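You operate a simulated robot arm through the tools that you are given. There is no shell and no other tool. Be economical: measure what you need, move in short steps, check, and stop when the job is done.

You are at the controls of a simulated robot arm. One attempt, no reset.

Task
Fetch the felt pad and set it on the brown saucer.

It is judged by the outcome, as a careful person would: the job done as asked, and still so three seconds after it is handed in. It fails if anything else is knocked over, pushed out of place, dropped, spilled or broken.

Robot
A 7-joint arm with a two-finger parallel gripper, fixed in place. Base frame: the origin is at the foot of the arm, x ahead of it, y to its left, z up; the work surface is at about z = 0. Readings come in m, rad, newtons and seconds.
With the tool pointing down near the work surface it reaches from about 0.24 to 0.62 m from the base axis. Its first joint turns from -1.152 to 1.152 rad. Payload 2.6 kg.
Tool frame: the origin (TCP) lies between the finger pads and is the grasp point; the fingertips stand 0.03 m ahead of it; z points along the fingers, y is the line along which they close. The gripper opens to 0.094 m. The fingers are 0.028 m wide and 0.01 m thick; the gripper's body (0.05 by 0.096 m) begins 0.055 m behind the TCP.
Orientation is that of the tool frame in the base frame, as a unit quaternion [w, x, y, z]. With the fingers straight down and closing along the base's y, the tool's x points along the base's -x, its y along +y and its z along -z.

Tools
- The arm moves only by the tool drive_tool. Its argument "steps" is a list of rows, each a list of 7 numbers: the shift along the tool's x, y, z in m, then the turn, a rotation vector about the tool's x, y, z in rad, then the finger opening in m, from 0 to 0.094. In form: [[tx, ty, tz, rx, ry, rz, jaw], ...]. A call has 1 to 10 rows; each row shifts and turns the commanded pose from where the row before left it, along the tool's axes as they then stand. Each row takes 0.2 s and may step no farther than 0.05 m and 0.15 rad from the row before; otherwise, or with a gripper value out of range, the whole call is refused. Where a pose cannot be reached the arm comes as near as it can. A force on the tool above 40 N (or 10 N above the force at the start of the call, whichever is more), or a blocked arm, ends the call early, and 0.2 s more pass. Each finger travels about 0.072 m/s and halts on what it meets, pressing with about 40 N; the grip force reading is that of the motor and also rises with nothing between the fingers. The clock runs only during rows and for 0.2 s after the last one: add rows that do not move to give the fingers time. The reply holds the time, the measured pose of the TCP, the force on the tool along the base axes, the opening and the grip force, in the units named above and with some noise.
- Cameras (640 x 400 px; columns grow to the right, rows downward): "scene" is fixed at [0.0471, 0.4383, 0.5764]; the picture's right is [-0.68, -0.74, 0.00], its down [-0.32, 0.30, -0.90] and it looks along [0.66, -0.61, -0.44] (base axes); focal length 315 px, centre (320, 200). "wrist" rides on the gripper at [-0.037, 0, -0.058] in the tool frame; the picture's right is [0.00, -1.00, 0.00], its down [0.97, 0.00, -0.24] and it looks along [0.24, 0.00, 0.97] (tool axes); focal length 218 px, centre (320, 200). There is no depth. A picture from a camera that has moved, and an enlarged one, comes with that camera's place and axes in the base frame and with its lens.
- get_image(camera): a new picture of that camera. It takes no simulated time.
- zoom(camera, box): a new picture of the part [left, top, right, bottom] of that camera's present view, enlarged. It takes no simulated time.
- job_done(): hands the job in; it is judged then, once.

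Go step by step. Nothing tells you positions but the pictures and the camera data: compare them with the known pose of the tool, close in by small moves and look again before you grip or let go. The budget is 90 turns and 42 pictures, counting those below and the enlarged ones. Unless the task says otherwise, let go and move clear before handing in, and close with one line.

The tools are called after "Request:" as name(argument=value, ...) on one line, values as JSON. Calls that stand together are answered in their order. drive_tool: Moves the arm, as the interface text tells. Its arguments: {"type":"object","properties":{"steps":{"type":"array"}},"required":["steps"]} The other tools are called the same way: get_image (camera) takes a picture; zoom (camera, box) takes an enlarged picture of a part of a camera's view; job_done () hands the job in.

At the start:

```text
clock: 0.0
eef_pos: [0.4138, -0.1059, 0.3149]
tool_rot: [0.0, -0.001, 1.0, 0.001]
ft_force: [1.4, 0.7, 0.4]
finger_gap: 0.0942
gripper_force: 0.0
```

scene: 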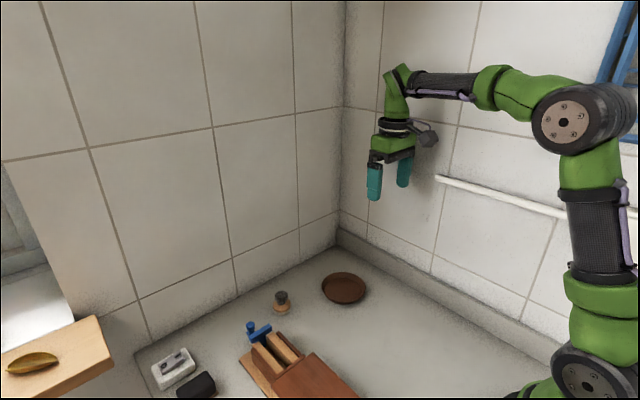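
wrist: 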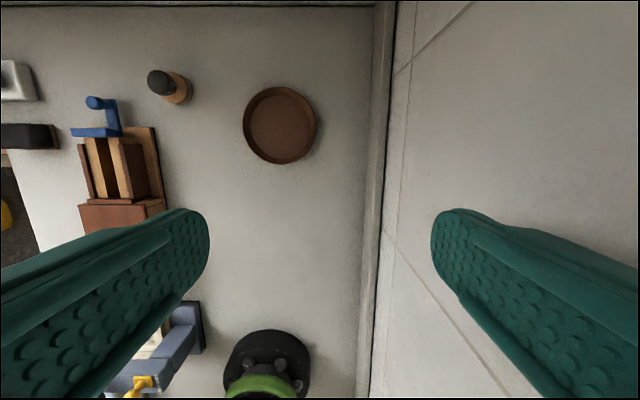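

I see a brown saucer, a small peg-like thing, a wooden box with a blue piece, a white block and a dark block. I don't yet know which is the felt pad, so I zoom in.

Request:
zoom(camera="scene", box=[130, 250, 370, 400])

Request:
zoom(camera="wrist", box=[0, 40, 320, 240])

Request:
zoom(camera="wrist", box=[0, 240, 320, 400])

```text
2.67 times, centred on (250, 325) of scene
camera zoom: at [0.0471, 0.4383, 0.5764], right [-0.68, -0.74, 0.0], down [-0.32, 0.3, -0.9], along [0.66, -0.61, -0.44], focal length 840 px, centre (507, -133)
```

zoom: 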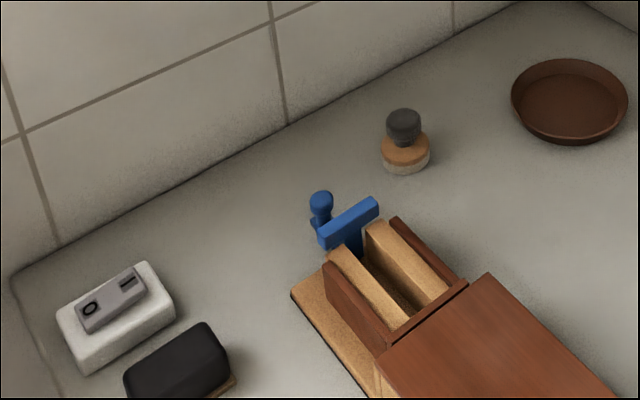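

```text
2.00 times, centred on (160, 140) of wrist
camera zoom: at [0.4501, -0.1051, 0.3738], right [0.0, -1.0, 0.0], down [-0.97, 0.0, 0.24], along [-0.24, 0.0, -0.97], focal length 436 px, centre (640, 320)
```

zoom: 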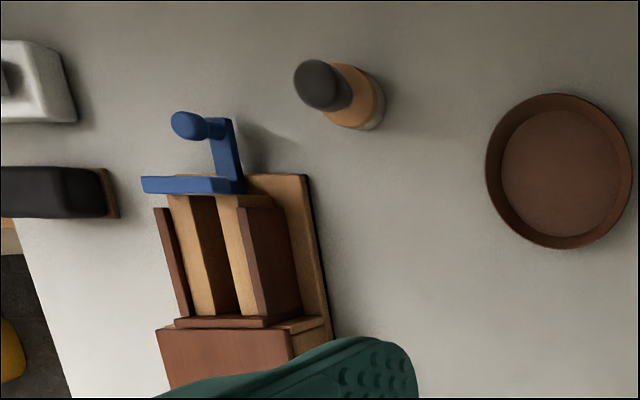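

```text
2.00 times, centred on (160, 320) of wrist
camera zoom: at [0.4501, -0.1051, 0.3738], right [0.0, -1.0, 0.0], down [-0.97, 0.0, 0.24], along [-0.24, 0.0, -0.97], focal length 436 px, centre (640, -40)
```

zoom: 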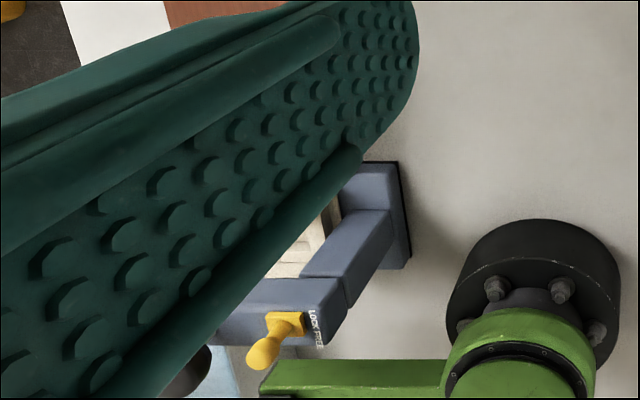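

No felt pad is evident yet; several mechanisms stand here (a wooden box with a blue latch, a grey-blue one with a yellow lever). I go up and left for a wrist view of the rest.

Request:
drive_tool(steps=[[0.03, 0, -0.04, 0, 0, 0, 0.094], [0.03, 0.03, -0.03, 0, 0, 0, 0.094], [0, 0.05, 0, 0, 0, 0, 0.094], [0, 0.05, 0, 0, 0, 0, 0.094], [0, 0.05, 0, 0, 0, 0, 0.094], [0, 0, 0, 0, 0, 0, 0.094]])

Request:
get_image(camera="wrist")

Request:
get_image(camera="scene")

```text
refused: row 2 steps farther than a row can; nothing moved
```

```text
36 pictures are left
camera wrist: at [0.4501, -0.1051, 0.3738], right [0.0, -1.0, 0.0], down [-0.97, 0.0, 0.24], along [-0.24, 0.0, -0.97], focal length 218 px, centre (320, 200)
```

wrist: 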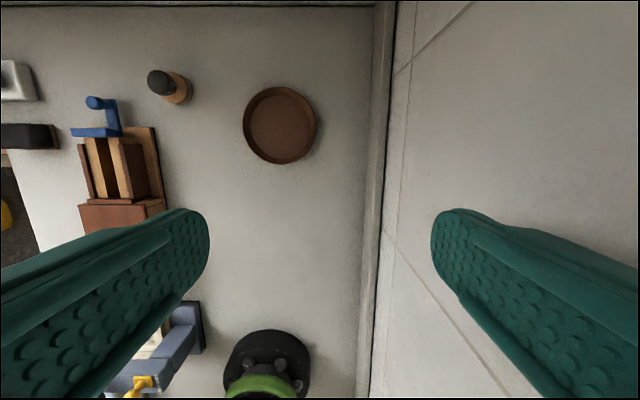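

```text
35 pictures are left
```

scene: 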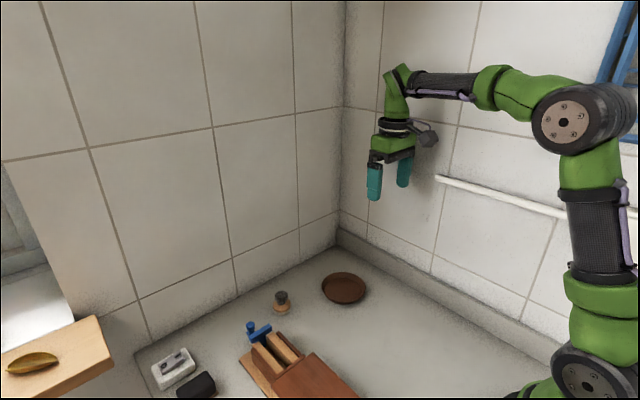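

The step was too long and nothing moved; I redo it with shorter rows.

Request:
drive_tool(steps=[[0.02, 0, -0.03, 0, 0, 0, 0.094], [0.02, 0.03, -0.03, 0, 0, 0, 0.094], [0, 0.045, 0, 0, 0, 0, 0.094], [0, 0.045, 0, 0, 0, 0, 0.094], [0, 0.045, 0, 0, 0, 0, 0.094], [0, 0, 0, 0, 0, 0, 0.094]])

```text
clock: 1.4
eef_pos: [0.3701, 0.0563, 0.3724]
tool_rot: [-0.001, 0.0, 1.0, 0.0]
ft_force: [-0.1, 0.3, 0.2]
finger_gap: 0.0938
gripper_force: 0.1
```

The arm has moved; I look down from here.

Request:
get_image(camera="wrist")

```text
34 pictures are left
camera wrist: at [0.4068, 0.0572, 0.4318], right [0.0, -1.0, 0.0], down [-0.97, 0.0, 0.24], along [-0.24, 0.0, -0.97], focal length 218 px, centre (320, 200)
```

wrist: 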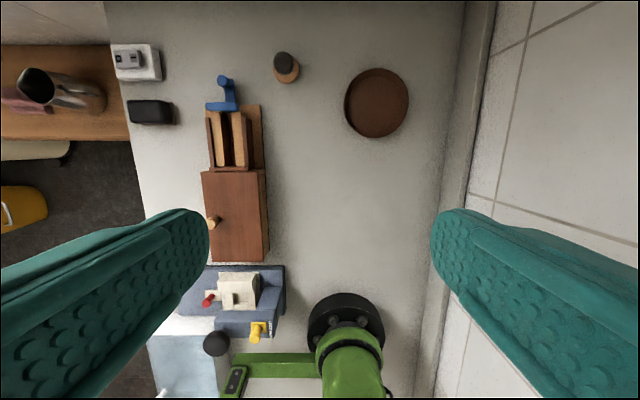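

The wooden box shows a knob on its left side, perhaps a door or drawer; the grey-blue station holds a white block with a red knob. I zoom into both.

Request:
zoom(camera="wrist", box=[180, 40, 320, 270])

Request:
zoom(camera="wrist", box=[140, 255, 320, 395])

Request:
zoom(camera="wrist", box=[0, 20, 200, 220])

```text
1.74 times, centred on (250, 155) of wrist
camera zoom: at [0.4068, 0.0572, 0.4318], right [0.0, -1.0, 0.0], down [-0.97, 0.0, 0.24], along [-0.24, 0.0, -0.97], focal length 380 px, centre (442, 278)
```

zoom: 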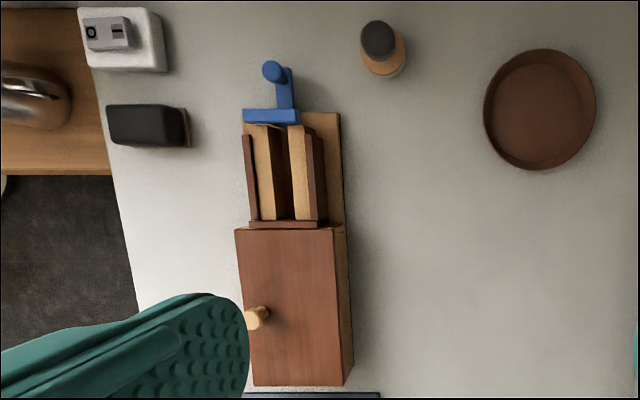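

```text
2.86 times, centred on (230, 325) of wrist
camera zoom: at [0.4068, 0.0572, 0.4318], right [0.0, -1.0, 0.0], down [-0.97, 0.0, 0.24], along [-0.24, 0.0, -0.97], focal length 624 px, centre (577, -157)
```

zoom: 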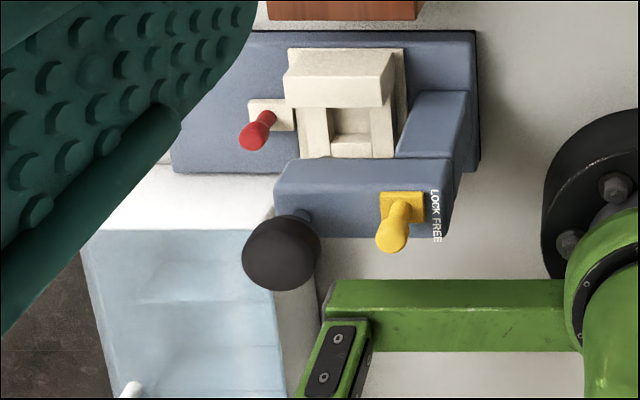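

```text
2.00 times, centred on (100, 120) of wrist
camera zoom: at [0.4068, 0.0572, 0.4318], right [0.0, -1.0, 0.0], down [-0.97, 0.0, 0.24], along [-0.24, 0.0, -0.97], focal length 436 px, centre (760, 360)
```

zoom: 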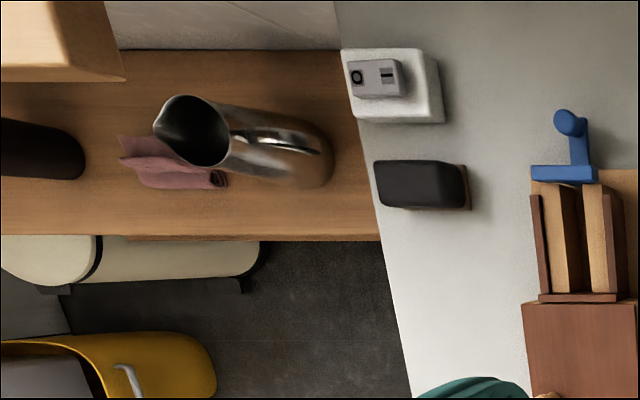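

The felt pad may be inside the wooden box, or near its open front, so I go above its open end for a closer look.

Request:
drive_tool(steps=[[-0.03, 0.035, 0, 0, 0, 0, 0.094], [-0.03, 0.035, 0, 0, 0, 0, 0.094], [-0.03, 0.035, 0, 0, 0, 0, 0.094], [0, 0, 0.045, 0, 0, 0, 0.094], [0, 0, 0.03, 0, 0, 0, 0.094], [0, 0, 0, 0, 0, 0, 0.094]])

Request:
get_image(camera="wrist")

```text
clock: 2.8
eef_pos: [0.462, 0.1633, 0.2964]
tool_rot: [0.0, 0.0, 1.0, 0.0]
ft_force: [0.7, -0.4, -0.4]
finger_gap: 0.0938
gripper_force: 0.0
```

```text
30 pictures are left
camera wrist: at [0.498, 0.1651, 0.3556], right [0.0, -1.0, 0.0], down [-0.97, 0.0, 0.24], along [-0.24, 0.0, -0.97], focal length 218 px, centre (320, 200)
```

wrist: 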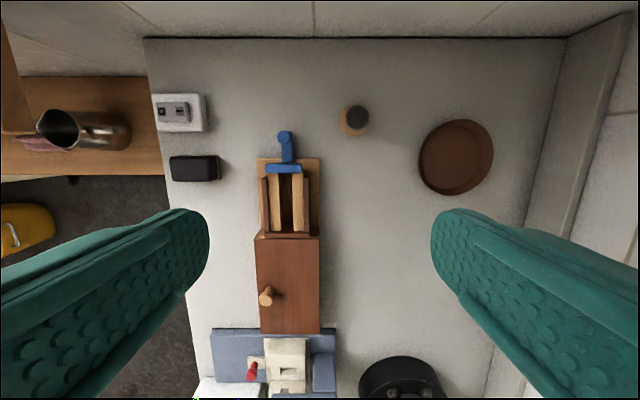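

From here the box is nearly head-on; I zoom on the open end and the box.

Request:
zoom(camera="wrist", box=[230, 120, 350, 240])

Request:
zoom(camera="scene", box=[220, 310, 364, 400])

```text
3.33 times, centred on (290, 180) of wrist
camera zoom: at [0.498, 0.1651, 0.3556], right [0.0, -1.0, 0.0], down [-0.97, 0.0, 0.24], along [-0.24, 0.0, -0.97], focal length 728 px, centre (420, 267)
```

zoom: 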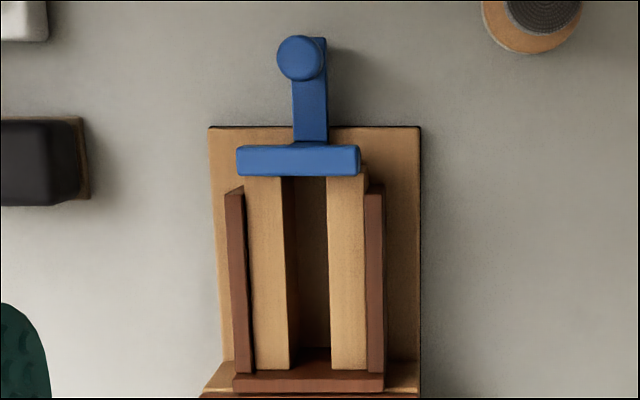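

```text
4.44 times, centred on (292, 355) of scene
camera zoom: at [0.0471, 0.4383, 0.5764], right [-0.68, -0.74, 0.0], down [-0.32, 0.3, -0.9], along [0.66, -0.61, -0.44], focal length 1401 px, centre (444, -489)
```

zoom: 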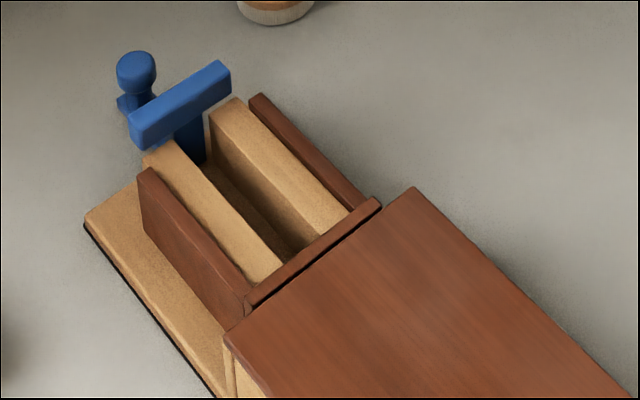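

The open drawer seems to have an empty channel with a blue slide. I check the small peg and dark block more closely.

Request:
zoom(camera="wrist", box=[325, 90, 389, 150])

Request:
zoom(camera="wrist", box=[140, 80, 240, 190])

Request:
zoom(camera="wrist", box=[200, 225, 350, 399])

```text
6.67 times, centred on (357, 120) of wrist
camera zoom: at [0.498, 0.1651, 0.3556], right [0.0, -1.0, 0.0], down [-0.97, 0.0, 0.24], along [-0.24, 0.0, -0.97], focal length 1455 px, centre (73, 733)
```

zoom: 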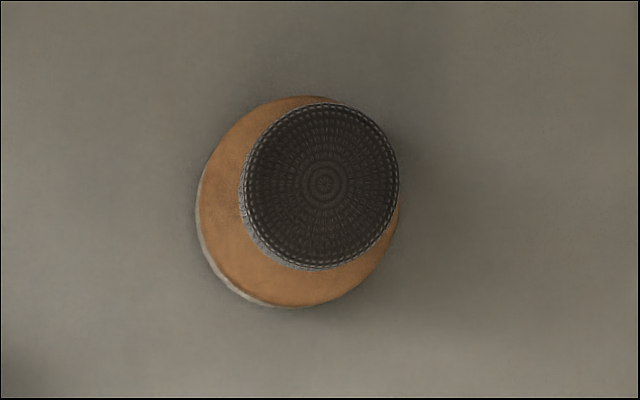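

```text
3.64 times, centred on (190, 135) of wrist
camera zoom: at [0.498, 0.1651, 0.3556], right [0.0, -1.0, 0.0], down [-0.97, 0.0, 0.24], along [-0.24, 0.0, -0.97], focal length 794 px, centre (793, 436)
```

zoom: 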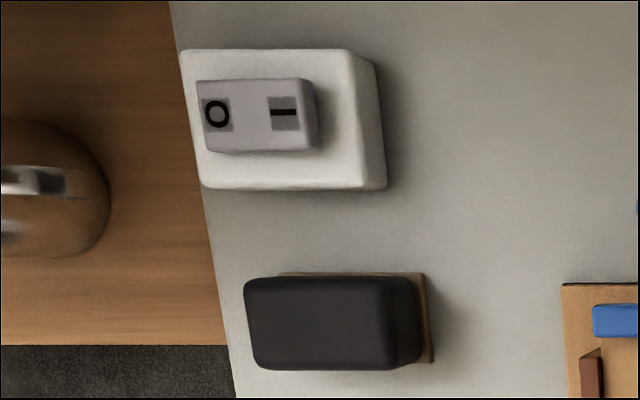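

```text
2.30 times, centred on (275, 312) of wrist
camera zoom: at [0.498, 0.1651, 0.3556], right [0.0, -1.0, 0.0], down [-0.97, 0.0, 0.24], along [-0.24, 0.0, -0.97], focal length 502 px, centre (423, -58)
```

zoom: 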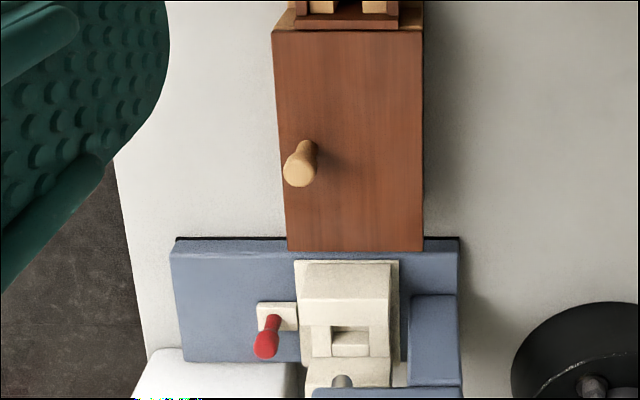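

The white block with O and I marks looks like a switch. The peg (dark cap, brown disc, pale bottom) and the dark block on a brown base could each be felt. I back up a little and tilt the camera for a low-angle look at both.

Request:
drive_tool(steps=[[0.03, 0.02, 0.03, 0, 0, 0, 0.094], [0.03, 0.02, 0.03, 0, 0, 0, 0.094], [0, 0, 0, 0, -0.15, 0, 0.094], [0, 0, 0, 0, -0.15, 0, 0.094], [0, 0, 0, 0, -0.15, 0, 0.094], [0, 0, 0, 0, -0.15, 0, 0.094], [0, 0, 0, 0, 0, 0, 0.094]])

Request:
get_image(camera="wrist")

```text
clock: 4.4
eef_pos: [0.4031, 0.204, 0.2387]
tool_rot: [0.295, 0.0, 0.955, 0.0]
ft_force: [-0.7, 0.2, 0.7]
finger_gap: 0.0942
gripper_force: 0.1
```

```text
24 pictures are left
camera wrist: at [0.4003, 0.2047, 0.3091], right [0.0, -1.0, 0.0], down [-0.94, 0.0, -0.35], along [0.35, 0.0, -0.94], focal length 218 px, centre (320, 200)
```

wrist: 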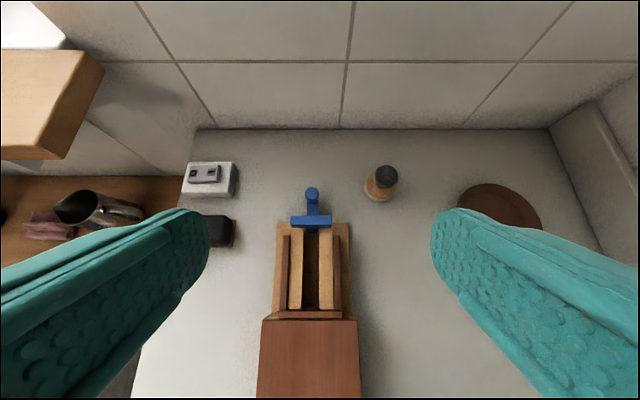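

Request:
zoom(camera="wrist", box=[260, 150, 420, 340])

Request:
zoom(camera="wrist", box=[170, 140, 270, 260])

```text
2.11 times, centred on (340, 245) of wrist
camera zoom: at [0.4003, 0.2047, 0.3091], right [0.0, -1.0, 0.0], down [-0.94, 0.0, -0.35], along [0.35, 0.0, -0.94], focal length 460 px, centre (278, 105)
```

zoom: 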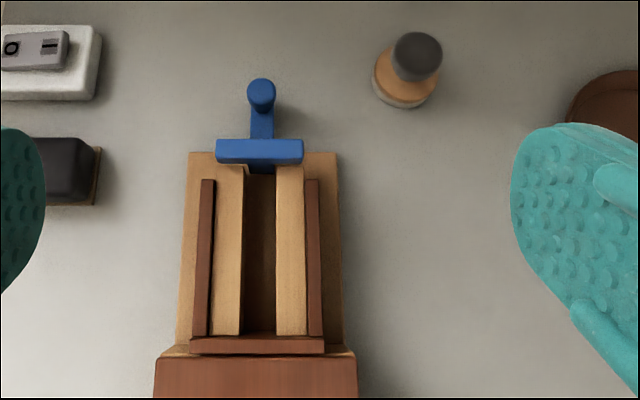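

```text
3.33 times, centred on (220, 200) of wrist
camera zoom: at [0.4003, 0.2047, 0.3091], right [0.0, -1.0, 0.0], down [-0.94, 0.0, -0.35], along [0.35, 0.0, -0.94], focal length 728 px, centre (653, 200)
```

zoom: 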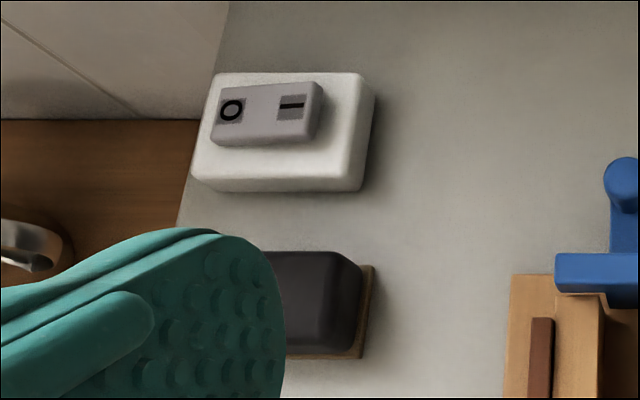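

The peg and block are still ambiguous, so before deciding I inspect the box's rear and the grey-blue station by looking back toward the base.

Request:
drive_tool(steps=[[0, 0, -0.03, 0, 0.15, 0, 0.094], [0, 0, -0.03, 0, 0.15, 0, 0.094], [0, 0, -0.03, 0, 0.15, 0, 0.094], [0, 0, -0.02, 0, 0.15, 0, 0.094], [0.02, 0, 0, 0, 0.15, 0, 0.094], [0, 0, 0, 0, 0.15, 0, 0.094], [0, 0, 0, 0, 0.1, 0, 0.094], [0, 0, 0, 0, 0, 0, 0.094]])

Request:
get_image(camera="wrist")

```text
clock: 6.2
eef_pos: [0.3436, 0.2049, 0.3415]
tool_rot: [-0.199, 0.0, 0.98, 0.0]
ft_force: [0.5, -0.3, 0.6]
finger_gap: 0.0939
gripper_force: 0.0
```

```text
21 pictures are left
camera wrist: at [0.399, 0.2055, 0.3799], right [0.0, -1.0, 0.0], down [-0.8, 0.0, 0.6], along [-0.6, 0.0, -0.8], focal length 218 px, centre (320, 200)
```

wrist: 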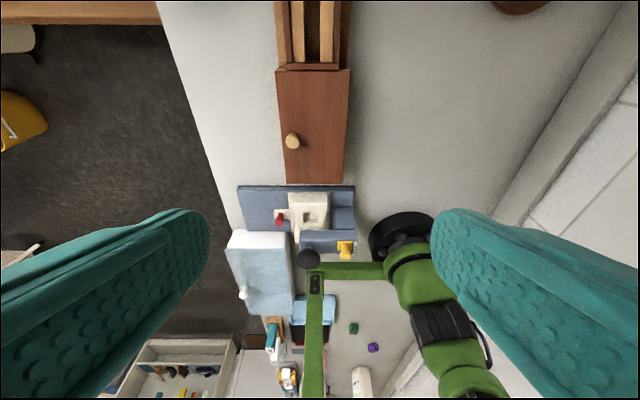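

Request:
zoom(camera="wrist", box=[215, 170, 375, 330])

Request:
zoom(camera="wrist", box=[220, 280, 420, 400])

```text
2.50 times, centred on (295, 250) of wrist
camera zoom: at [0.399, 0.2055, 0.3799], right [0.0, -1.0, 0.0], down [-0.8, 0.0, 0.6], along [-0.6, 0.0, -0.8], focal length 546 px, centre (382, 75)
```

zoom: 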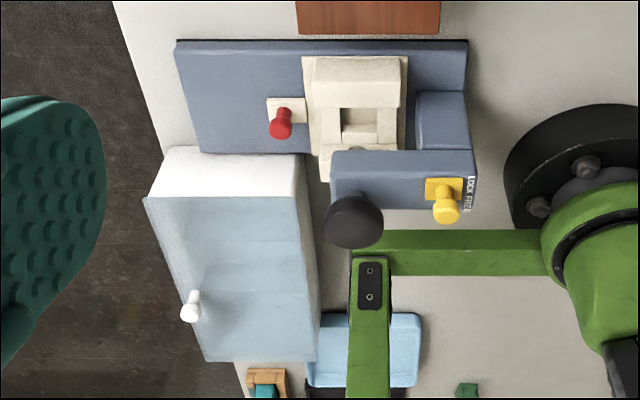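

```text
3.20 times, centred on (320, 340) of wrist
camera zoom: at [0.399, 0.2055, 0.3799], right [0.0, -1.0, 0.0], down [-0.8, 0.0, 0.6], along [-0.6, 0.0, -0.8], focal length 698 px, centre (320, -248)
```

zoom: 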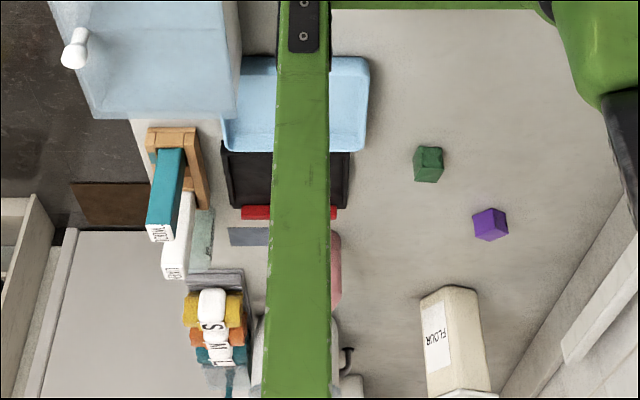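

Behind are only other fixtures out of reach; I see no loose pad there. Now a close low-angle look at the peg, going via clear air to its near side.

Request:
drive_tool(steps=[[0, -0.04, 0, 0, -0.15, 0, 0.094], [0, -0.04, 0, 0, -0.15, 0, 0.094], [0, -0.035, 0, 0, -0.1, 0, 0.094], [-0.03, 0, 0.03, 0, 0, 0, 0.094], [-0.03, 0, 0.03, 0, 0, 0, 0.094], [-0.03, 0, 0.03, 0, -0.15, 0, 0.094], [0, 0, 0, 0, -0.15, 0, 0.094], [0, 0, 0, 0, -0.15, 0, 0.094], [0, 0, 0, 0, -0.15, 0, 0.094], [0.025, 0, 0.037, 0, 0, 0, 0.094]])

Request:
drive_tool(steps=[[0.022, 0, 0.033, 0, 0, 0, 0.094], [0, 0, 0, 0, 0, 0, 0.094]])

Request:
get_image(camera="wrist")

```text
clock: 8.4
eef_pos: [0.4322, 0.0895, 0.2044]
tool_rot: [0.296, 0.0, 0.955, 0.001]
ft_force: [-0.2, -0.5, 0.1]
finger_gap: 0.0941
gripper_force: 0.1
```

```text
clock: 9.0
eef_pos: [0.4336, 0.0922, 0.1646]
tool_rot: [0.295, 0.0, 0.955, 0.0]
ft_force: [1.0, -0.1, 1.1]
finger_gap: 0.094
gripper_force: 0.1
```

```text
18 pictures are left
camera wrist: at [0.431, 0.0915, 0.2339], right [0.0, -1.0, 0.0], down [-0.94, 0.0, -0.35], along [0.35, 0.0, -0.94], focal length 218 px, centre (320, 200)
```

wrist: 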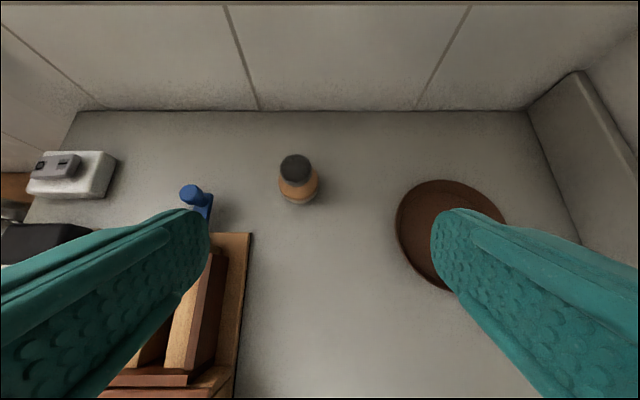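

Request:
zoom(camera="wrist", box=[260, 140, 340, 220])

```text
5.00 times, centred on (300, 180) of wrist
camera zoom: at [0.431, 0.0915, 0.2339], right [0.0, -1.0, 0.0], down [-0.94, 0.0, -0.35], along [0.35, 0.0, -0.94], focal length 1091 px, centre (420, 300)
```

zoom: 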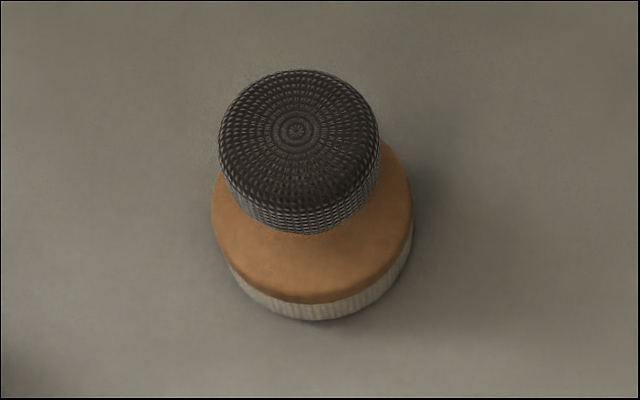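

The peg looks like a wooden disc with a pale fibrous sole and a knurled grip, which fits a felt pad with a handle. To rule out the dark block, I take one close look at it too.

Request:
drive_tool(steps=[[-0.022, 0, -0.033, 0, 0, 0, 0.094], [-0.022, 0, -0.033, 0, 0, 0, 0.094], [0, 0.048, 0, 0, 0, 0, 0.094], [0, 0.048, 0, 0, 0, 0, 0.094], [0, 0.048, 0, 0, 0, 0, 0.094], [0.022, 0.04, -0.015, 0, 0, 0, 0.094], [0.045, 0.01, 0, 0, 0, 0, 0.094], [0, 0, 0, 0, 0, 0, 0.094]])

Request:
get_image(camera="wrist")

```text
clock: 10.8
eef_pos: [0.3657, 0.2832, 0.2216]
tool_rot: [0.296, 0.0, 0.955, 0.0]
ft_force: [0.1, -0.3, -0.1]
finger_gap: 0.0941
gripper_force: 0.1
```

```text
16 pictures are left
camera wrist: at [0.3633, 0.283, 0.2904], right [0.0, -1.0, 0.0], down [-0.94, 0.0, -0.35], along [0.35, 0.0, -0.94], focal length 218 px, centre (320, 200)
```

wrist: 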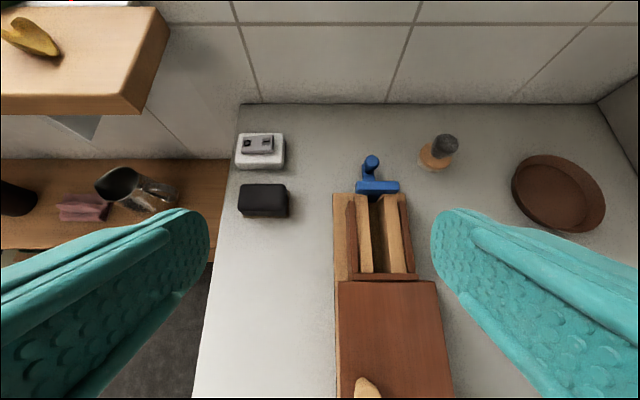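

Request:
zoom(camera="wrist", box=[225, 160, 305, 230])

Request:
zoom(camera="wrist", box=[330, 140, 430, 300])

```text
5.71 times, centred on (265, 195) of wrist
camera zoom: at [0.3633, 0.283, 0.2904], right [0.0, -1.0, 0.0], down [-0.94, 0.0, -0.35], along [0.35, 0.0, -0.94], focal length 1247 px, centre (634, 229)
```

zoom: 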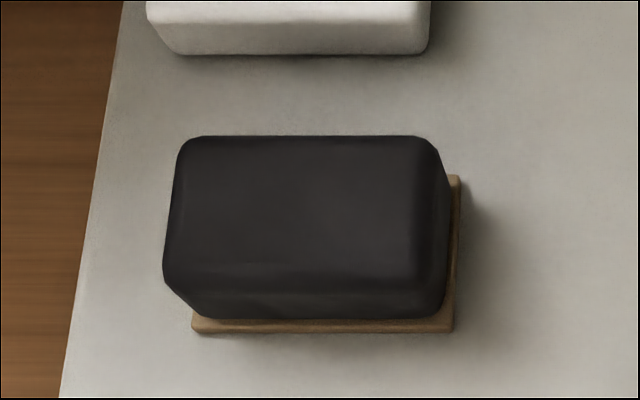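

```text
2.50 times, centred on (380, 220) of wrist
camera zoom: at [0.3633, 0.283, 0.2904], right [0.0, -1.0, 0.0], down [-0.94, 0.0, -0.35], along [0.35, 0.0, -0.94], focal length 546 px, centre (170, 150)
```

zoom: 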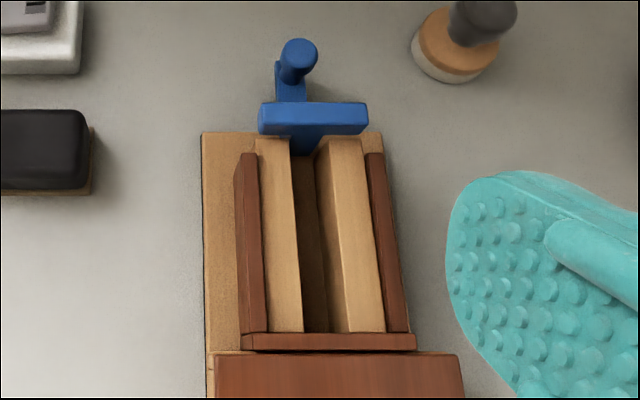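

The dark block is a smooth box on a wooden board, so the felt-soled peg is the pad: at about (0.534, 0.115), grip top z≈0.05. The saucer is centred at about (0.481, -0.043). I go above the pad.

Request:
drive_tool(steps=[[0, -0.042, 0, 0, 0.15, 0, 0.094], [0, -0.042, 0, 0, 0.15, 0, 0.094], [0, -0.042, 0, 0, 0.15, 0, 0.094], [0, -0.042, 0, 0, 0.15, 0, 0.094], [-0.042, 0, 0, 0, 0, 0, 0.094], [-0.042, 0, 0, 0, 0, 0, 0.094], [-0.042, 0, 0, 0, 0, 0, 0.094], [-0.042, 0, 0, 0, 0, 0, 0.094], [0, 0, 0.04, 0, 0, 0, 0.094], [0, 0, 0.04, 0, 0, 0, 0.094]])

Request:
get_image(camera="wrist")

```text
clock: 13.0
eef_pos: [0.5367, 0.1135, 0.14]
tool_rot: [0.0, 0.0, 1.0, 0.0]
ft_force: [1.7, 0.1, 0.9]
finger_gap: 0.0942
gripper_force: 0.1
```

```text
13 pictures are left
camera wrist: at [0.5735, 0.1144, 0.1985], right [0.0, -1.0, 0.0], down [-0.97, 0.0, 0.24], along [-0.24, 0.0, -0.97], focal length 218 px, centre (320, 200)
```

wrist: 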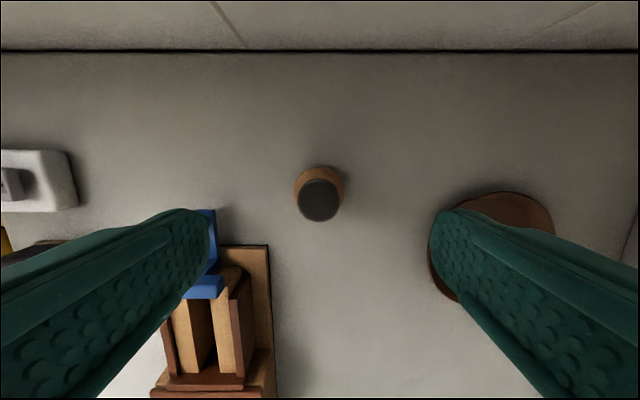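

The pad is centred between the fingers, and the blue handle (y≈0.2) is clear. I narrow the jaw, descend to z≈0.055 and check.

Request:
drive_tool(steps=[[0, 0.001, 0.03, 0, 0, 0, 0.07], [0, 0, 0.03, 0, 0, 0, 0.06], [0, 0, 0.025, 0, 0, 0, 0.06], [0, 0, 0, 0, 0, 0, 0.06]])

Request:
get_image(camera="wrist")

Request:
zoom(camera="scene", box=[210, 230, 370, 330])

```text
clock: 14.0
eef_pos: [0.5364, 0.1155, 0.0537]
tool_rot: [0.0, 0.0, 1.0, 0.0]
ft_force: [-0.1, 0.6, 0.0]
finger_gap: 0.0601
gripper_force: 0.0
```

```text
12 pictures are left
camera wrist: at [0.5724, 0.1167, 0.113], right [0.0, -1.0, 0.0], down [-0.97, 0.0, 0.24], along [-0.24, 0.0, -0.97], focal length 218 px, centre (320, 200)
```

wrist: 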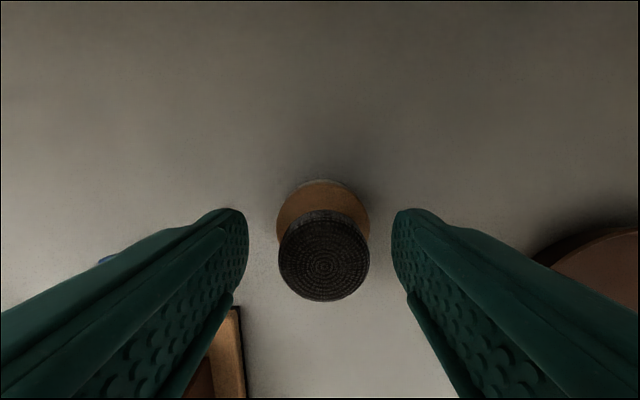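

```text
4.00 times, centred on (290, 280) of scene
camera zoom: at [0.0471, 0.4383, 0.5764], right [-0.68, -0.74, 0.0], down [-0.32, 0.3, -0.9], along [0.66, -0.61, -0.44], focal length 1261 px, centre (440, -120)
```

zoom: 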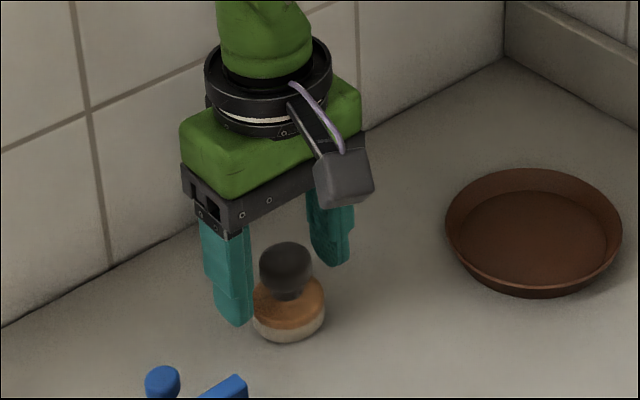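

The knob lies midway between the pads with the fingertips at the neck. I close.

Request:
drive_tool(steps=[[0, 0, 0, 0, 0, 0, 0.04], [0, 0, 0, 0, 0, 0, 0.02], [0, 0, 0, 0, 0, 0, 0.015], [0, 0, 0, 0, 0, 0, 0.015]])

```text
clock: 15.0
eef_pos: [0.5365, 0.1163, 0.0543]
tool_rot: [0.0, -0.001, 1.0, 0.0]
ft_force: [0.7, 0.4, -1.1]
finger_gap: 0.0295
gripper_force: 40.1
```

The fingers hold something 0.0295 m wide, matching the knob. I lift a little and check.

Request:
drive_tool(steps=[[0, 0, -0.02, 0, 0, 0, 0.015], [0, 0, -0.03, 0, 0, 0, 0.015], [0, 0, -0.03, 0, 0, 0, 0.015], [0, 0, 0, 0, 0, 0, 0.015]])

Request:
zoom(camera="scene", box=[210, 210, 370, 330])

```text
clock: 16.0
eef_pos: [0.5362, 0.1158, 0.1342]
tool_rot: [0.0, 0.0, 1.0, -0.001]
ft_force: [-0.8, 0.3, -0.4]
finger_gap: 0.0296
gripper_force: 39.8
```

```text
3.33 times, centred on (290, 270) of scene
camera zoom: at [0.0471, 0.4383, 0.5764], right [-0.68, -0.74, 0.0], down [-0.32, 0.3, -0.9], along [0.66, -0.61, -0.44], focal length 1050 px, centre (420, -33)
```

zoom: 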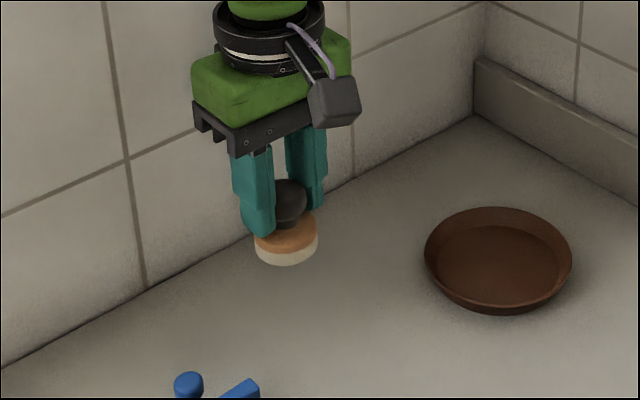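

The pad is held upright. I carry it over the saucer centre at about (0.481, -0.043).

Request:
drive_tool(steps=[[0.014, -0.04, 0, 0, 0, 0, 0.015], [0.014, -0.04, 0, 0, 0, 0, 0.015], [0.014, -0.04, 0, 0, 0, 0, 0.015], [0.013, -0.039, 0, 0, 0, 0, 0.015], [0, 0, 0, 0, 0, 0, 0.015]])

Request:
get_image(camera="wrist")

Request:
zoom(camera="scene", box=[260, 200, 420, 320])

```text
clock: 17.2
eef_pos: [0.4791, -0.0427, 0.1354]
tool_rot: [0.0, 0.0, 1.0, 0.0]
ft_force: [0.3, -0.8, 0.3]
finger_gap: 0.0295
gripper_force: 39.8
```

```text
9 pictures are left
camera wrist: at [0.516, -0.0427, 0.1953], right [0.0, -1.0, 0.0], down [-0.97, 0.0, 0.24], along [-0.24, 0.0, -0.97], focal length 218 px, centre (320, 200)
```

wrist: 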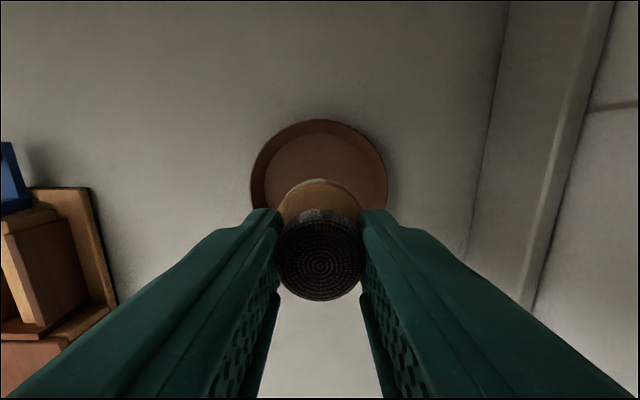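

```text
3.33 times, centred on (340, 260) of scene
camera zoom: at [0.0471, 0.4383, 0.5764], right [-0.68, -0.74, 0.0], down [-0.32, 0.3, -0.9], along [0.66, -0.61, -0.44], focal length 1050 px, centre (253, 0)
```

zoom: 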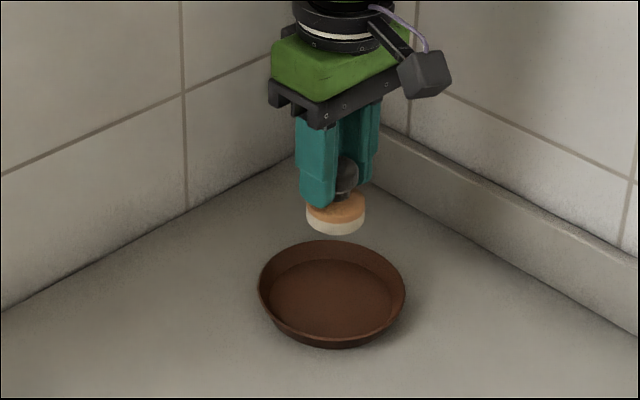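

The pad hangs over the saucer centre to within a few mm. I lower it with small final steps, watching the force.

Request:
drive_tool(steps=[[-0.003, 0, 0.03, 0, 0, 0, 0.015], [0, 0, 0.025, 0, 0, 0, 0.015], [0, 0, 0.01, 0, 0, 0, 0.015], [0, 0, 0.003, 0, 0, 0, 0.015], [0, 0, 0, 0, 0, 0, 0.015]])

Request:
zoom(camera="scene", box=[290, 230, 400, 310])

```text
clock: 18.4
eef_pos: [0.4836, -0.0407, 0.0674]
tool_rot: [-0.001, 0.0, 1.0, -0.001]
ft_force: [-0.1, -0.2, -1.2]
finger_gap: 0.0293
gripper_force: 39.8
```

```text
5.00 times, centred on (345, 270) of scene
camera zoom: at [0.0471, 0.4383, 0.5764], right [-0.68, -0.74, 0.0], down [-0.32, 0.3, -0.9], along [0.66, -0.61, -0.44], focal length 1576 px, centre (195, -150)
```

zoom: 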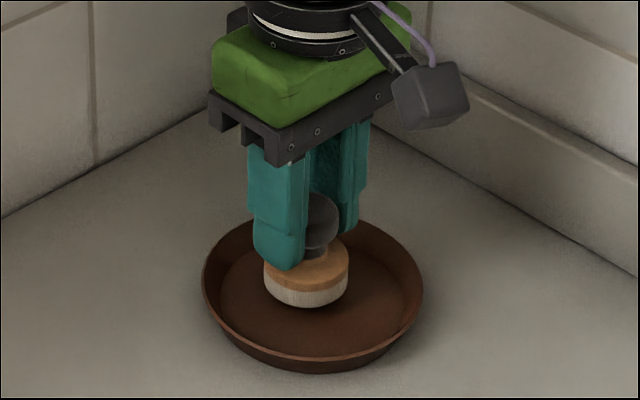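

The pad is just above the saucer floor; I lower in 2 mm steps until contact.

Request:
drive_tool(steps=[[0, 0, 0.002, 0, 0, 0, 0.015], [0, 0, 0.002, 0, 0, 0, 0.015], [0, 0, 0.002, 0, 0, 0, 0.015], [0, 0, 0, 0, 0, 0, 0.015]])

```text
clock: 19.4
eef_pos: [0.4838, -0.0419, 0.0613]
tool_rot: [0.0, 0.0, 1.0, -0.001]
ft_force: [0.5, 0.7, -0.2]
finger_gap: 0.0294
gripper_force: 40.4
```

No contact force yet at z=0.061; I continue down in 1–1.5 mm steps.

Request:
drive_tool(steps=[[0, 0, 0.0015, 0, 0, 0, 0.015], [0, 0, 0.001, 0, 0, 0, 0.015], [0, 0, 0, 0, 0, 0, 0.015]])

Request:
zoom(camera="scene", box=[290, 230, 400, 310])

```text
clock: 20.2
eef_pos: [0.4845, -0.0418, 0.0586]
tool_rot: [0.0, -0.001, 1.0, 0.0]
ft_force: [0.6, -0.1, -0.5]
finger_gap: 0.0294
gripper_force: 39.9
```

```text
5.00 times, centred on (345, 270) of scene
camera zoom: at [0.0471, 0.4383, 0.5764], right [-0.68, -0.74, 0.0], down [-0.32, 0.3, -0.9], along [0.66, -0.61, -0.44], focal length 1576 px, centre (195, -150)
```

zoom: 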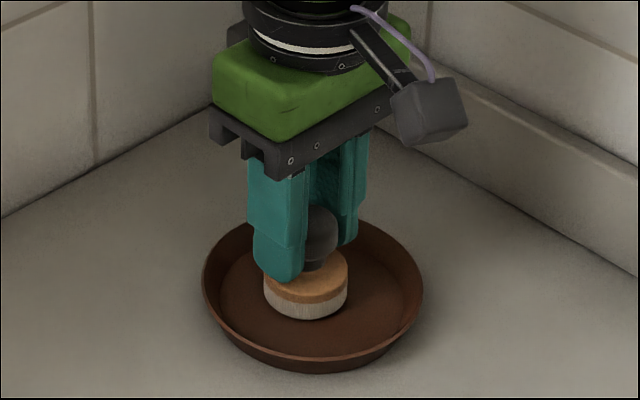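

Still no contact reading; nearly there, so a few more 1 mm steps.

Request:
drive_tool(steps=[[0, 0, 0.001, 0, 0, 0, 0.015], [0, 0, 0.001, 0, 0, 0, 0.015], [0, 0, 0, 0, 0, 0, 0.015]])

```text
clock: 21.0
eef_pos: [0.4847, -0.0423, 0.0587]
tool_rot: [0.001, 0.001, 1.0, 0.0]
ft_force: [-4.4, -0.1, 17.0]
finger_gap: 0.0295
gripper_force: 39.8
```

The force rose to 17 N and z stopped, so the pad rests on the saucer. I ease off, open and back away upward.

Request:
drive_tool(steps=[[0, 0, -0.002, 0, 0, 0, 0.015], [0, 0, 0, 0, 0, 0, 0.035], [0, 0, 0, 0, 0, 0, 0.045], [0, 0, 0, 0, 0, 0, 0.05], [0, 0, -0.02, 0, 0, 0, 0.05], [0, 0, -0.04, 0, 0, 0, 0.05], [0, 0, -0.045, 0, 0, 0, 0.05], [0.03, 0, -0.03, 0, 0, 0, 0.05], [0, 0, 0, 0, 0, 0, 0.05]])

Request:
zoom(camera="scene", box=[220, 200, 420, 340])

Request:
get_image(camera="wrist")

```text
clock: 23.0
eef_pos: [0.453, -0.0417, 0.195]
tool_rot: [-0.001, 0.001, 1.0, -0.001]
ft_force: [0.0, 0.3, 0.3]
finger_gap: 0.0497
gripper_force: 0.0
```

```text
2.86 times, centred on (320, 270) of scene
camera zoom: at [0.0471, 0.4383, 0.5764], right [-0.68, -0.74, 0.0], down [-0.32, 0.3, -0.9], along [0.66, -0.61, -0.44], focal length 900 px, centre (320, 0)
```

zoom: 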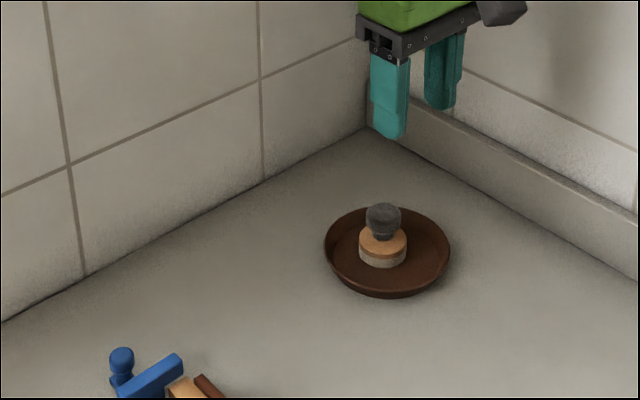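

```text
4 pictures are left
camera wrist: at [0.4899, -0.0411, 0.2539], right [0.0, -1.0, 0.0], down [-0.97, 0.0, 0.24], along [-0.24, 0.0, -0.97], focal length 218 px, centre (320, 200)
```

wrist: 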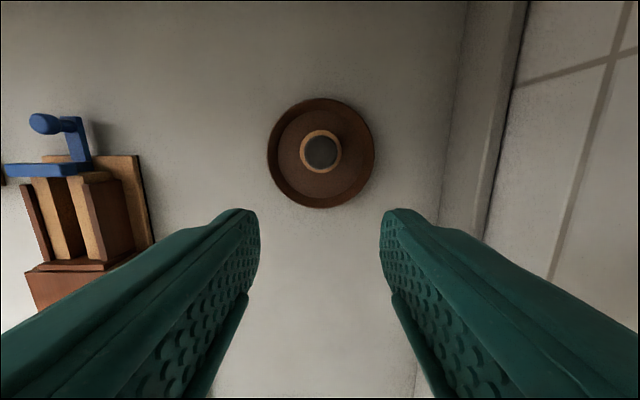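

The pad stands upright in the middle of the brown saucer, nothing else has moved, and the gripper is clear. I hand in.

Request:
job_done()

```text
The job is handed in.
```

The felt pad is standing upright near the centre of the brown saucer, released, with the arm clear and nothing else moved; nothing was labelled, so I took the pad to be the knob-handled wooden disc with the pale felt-like sole.
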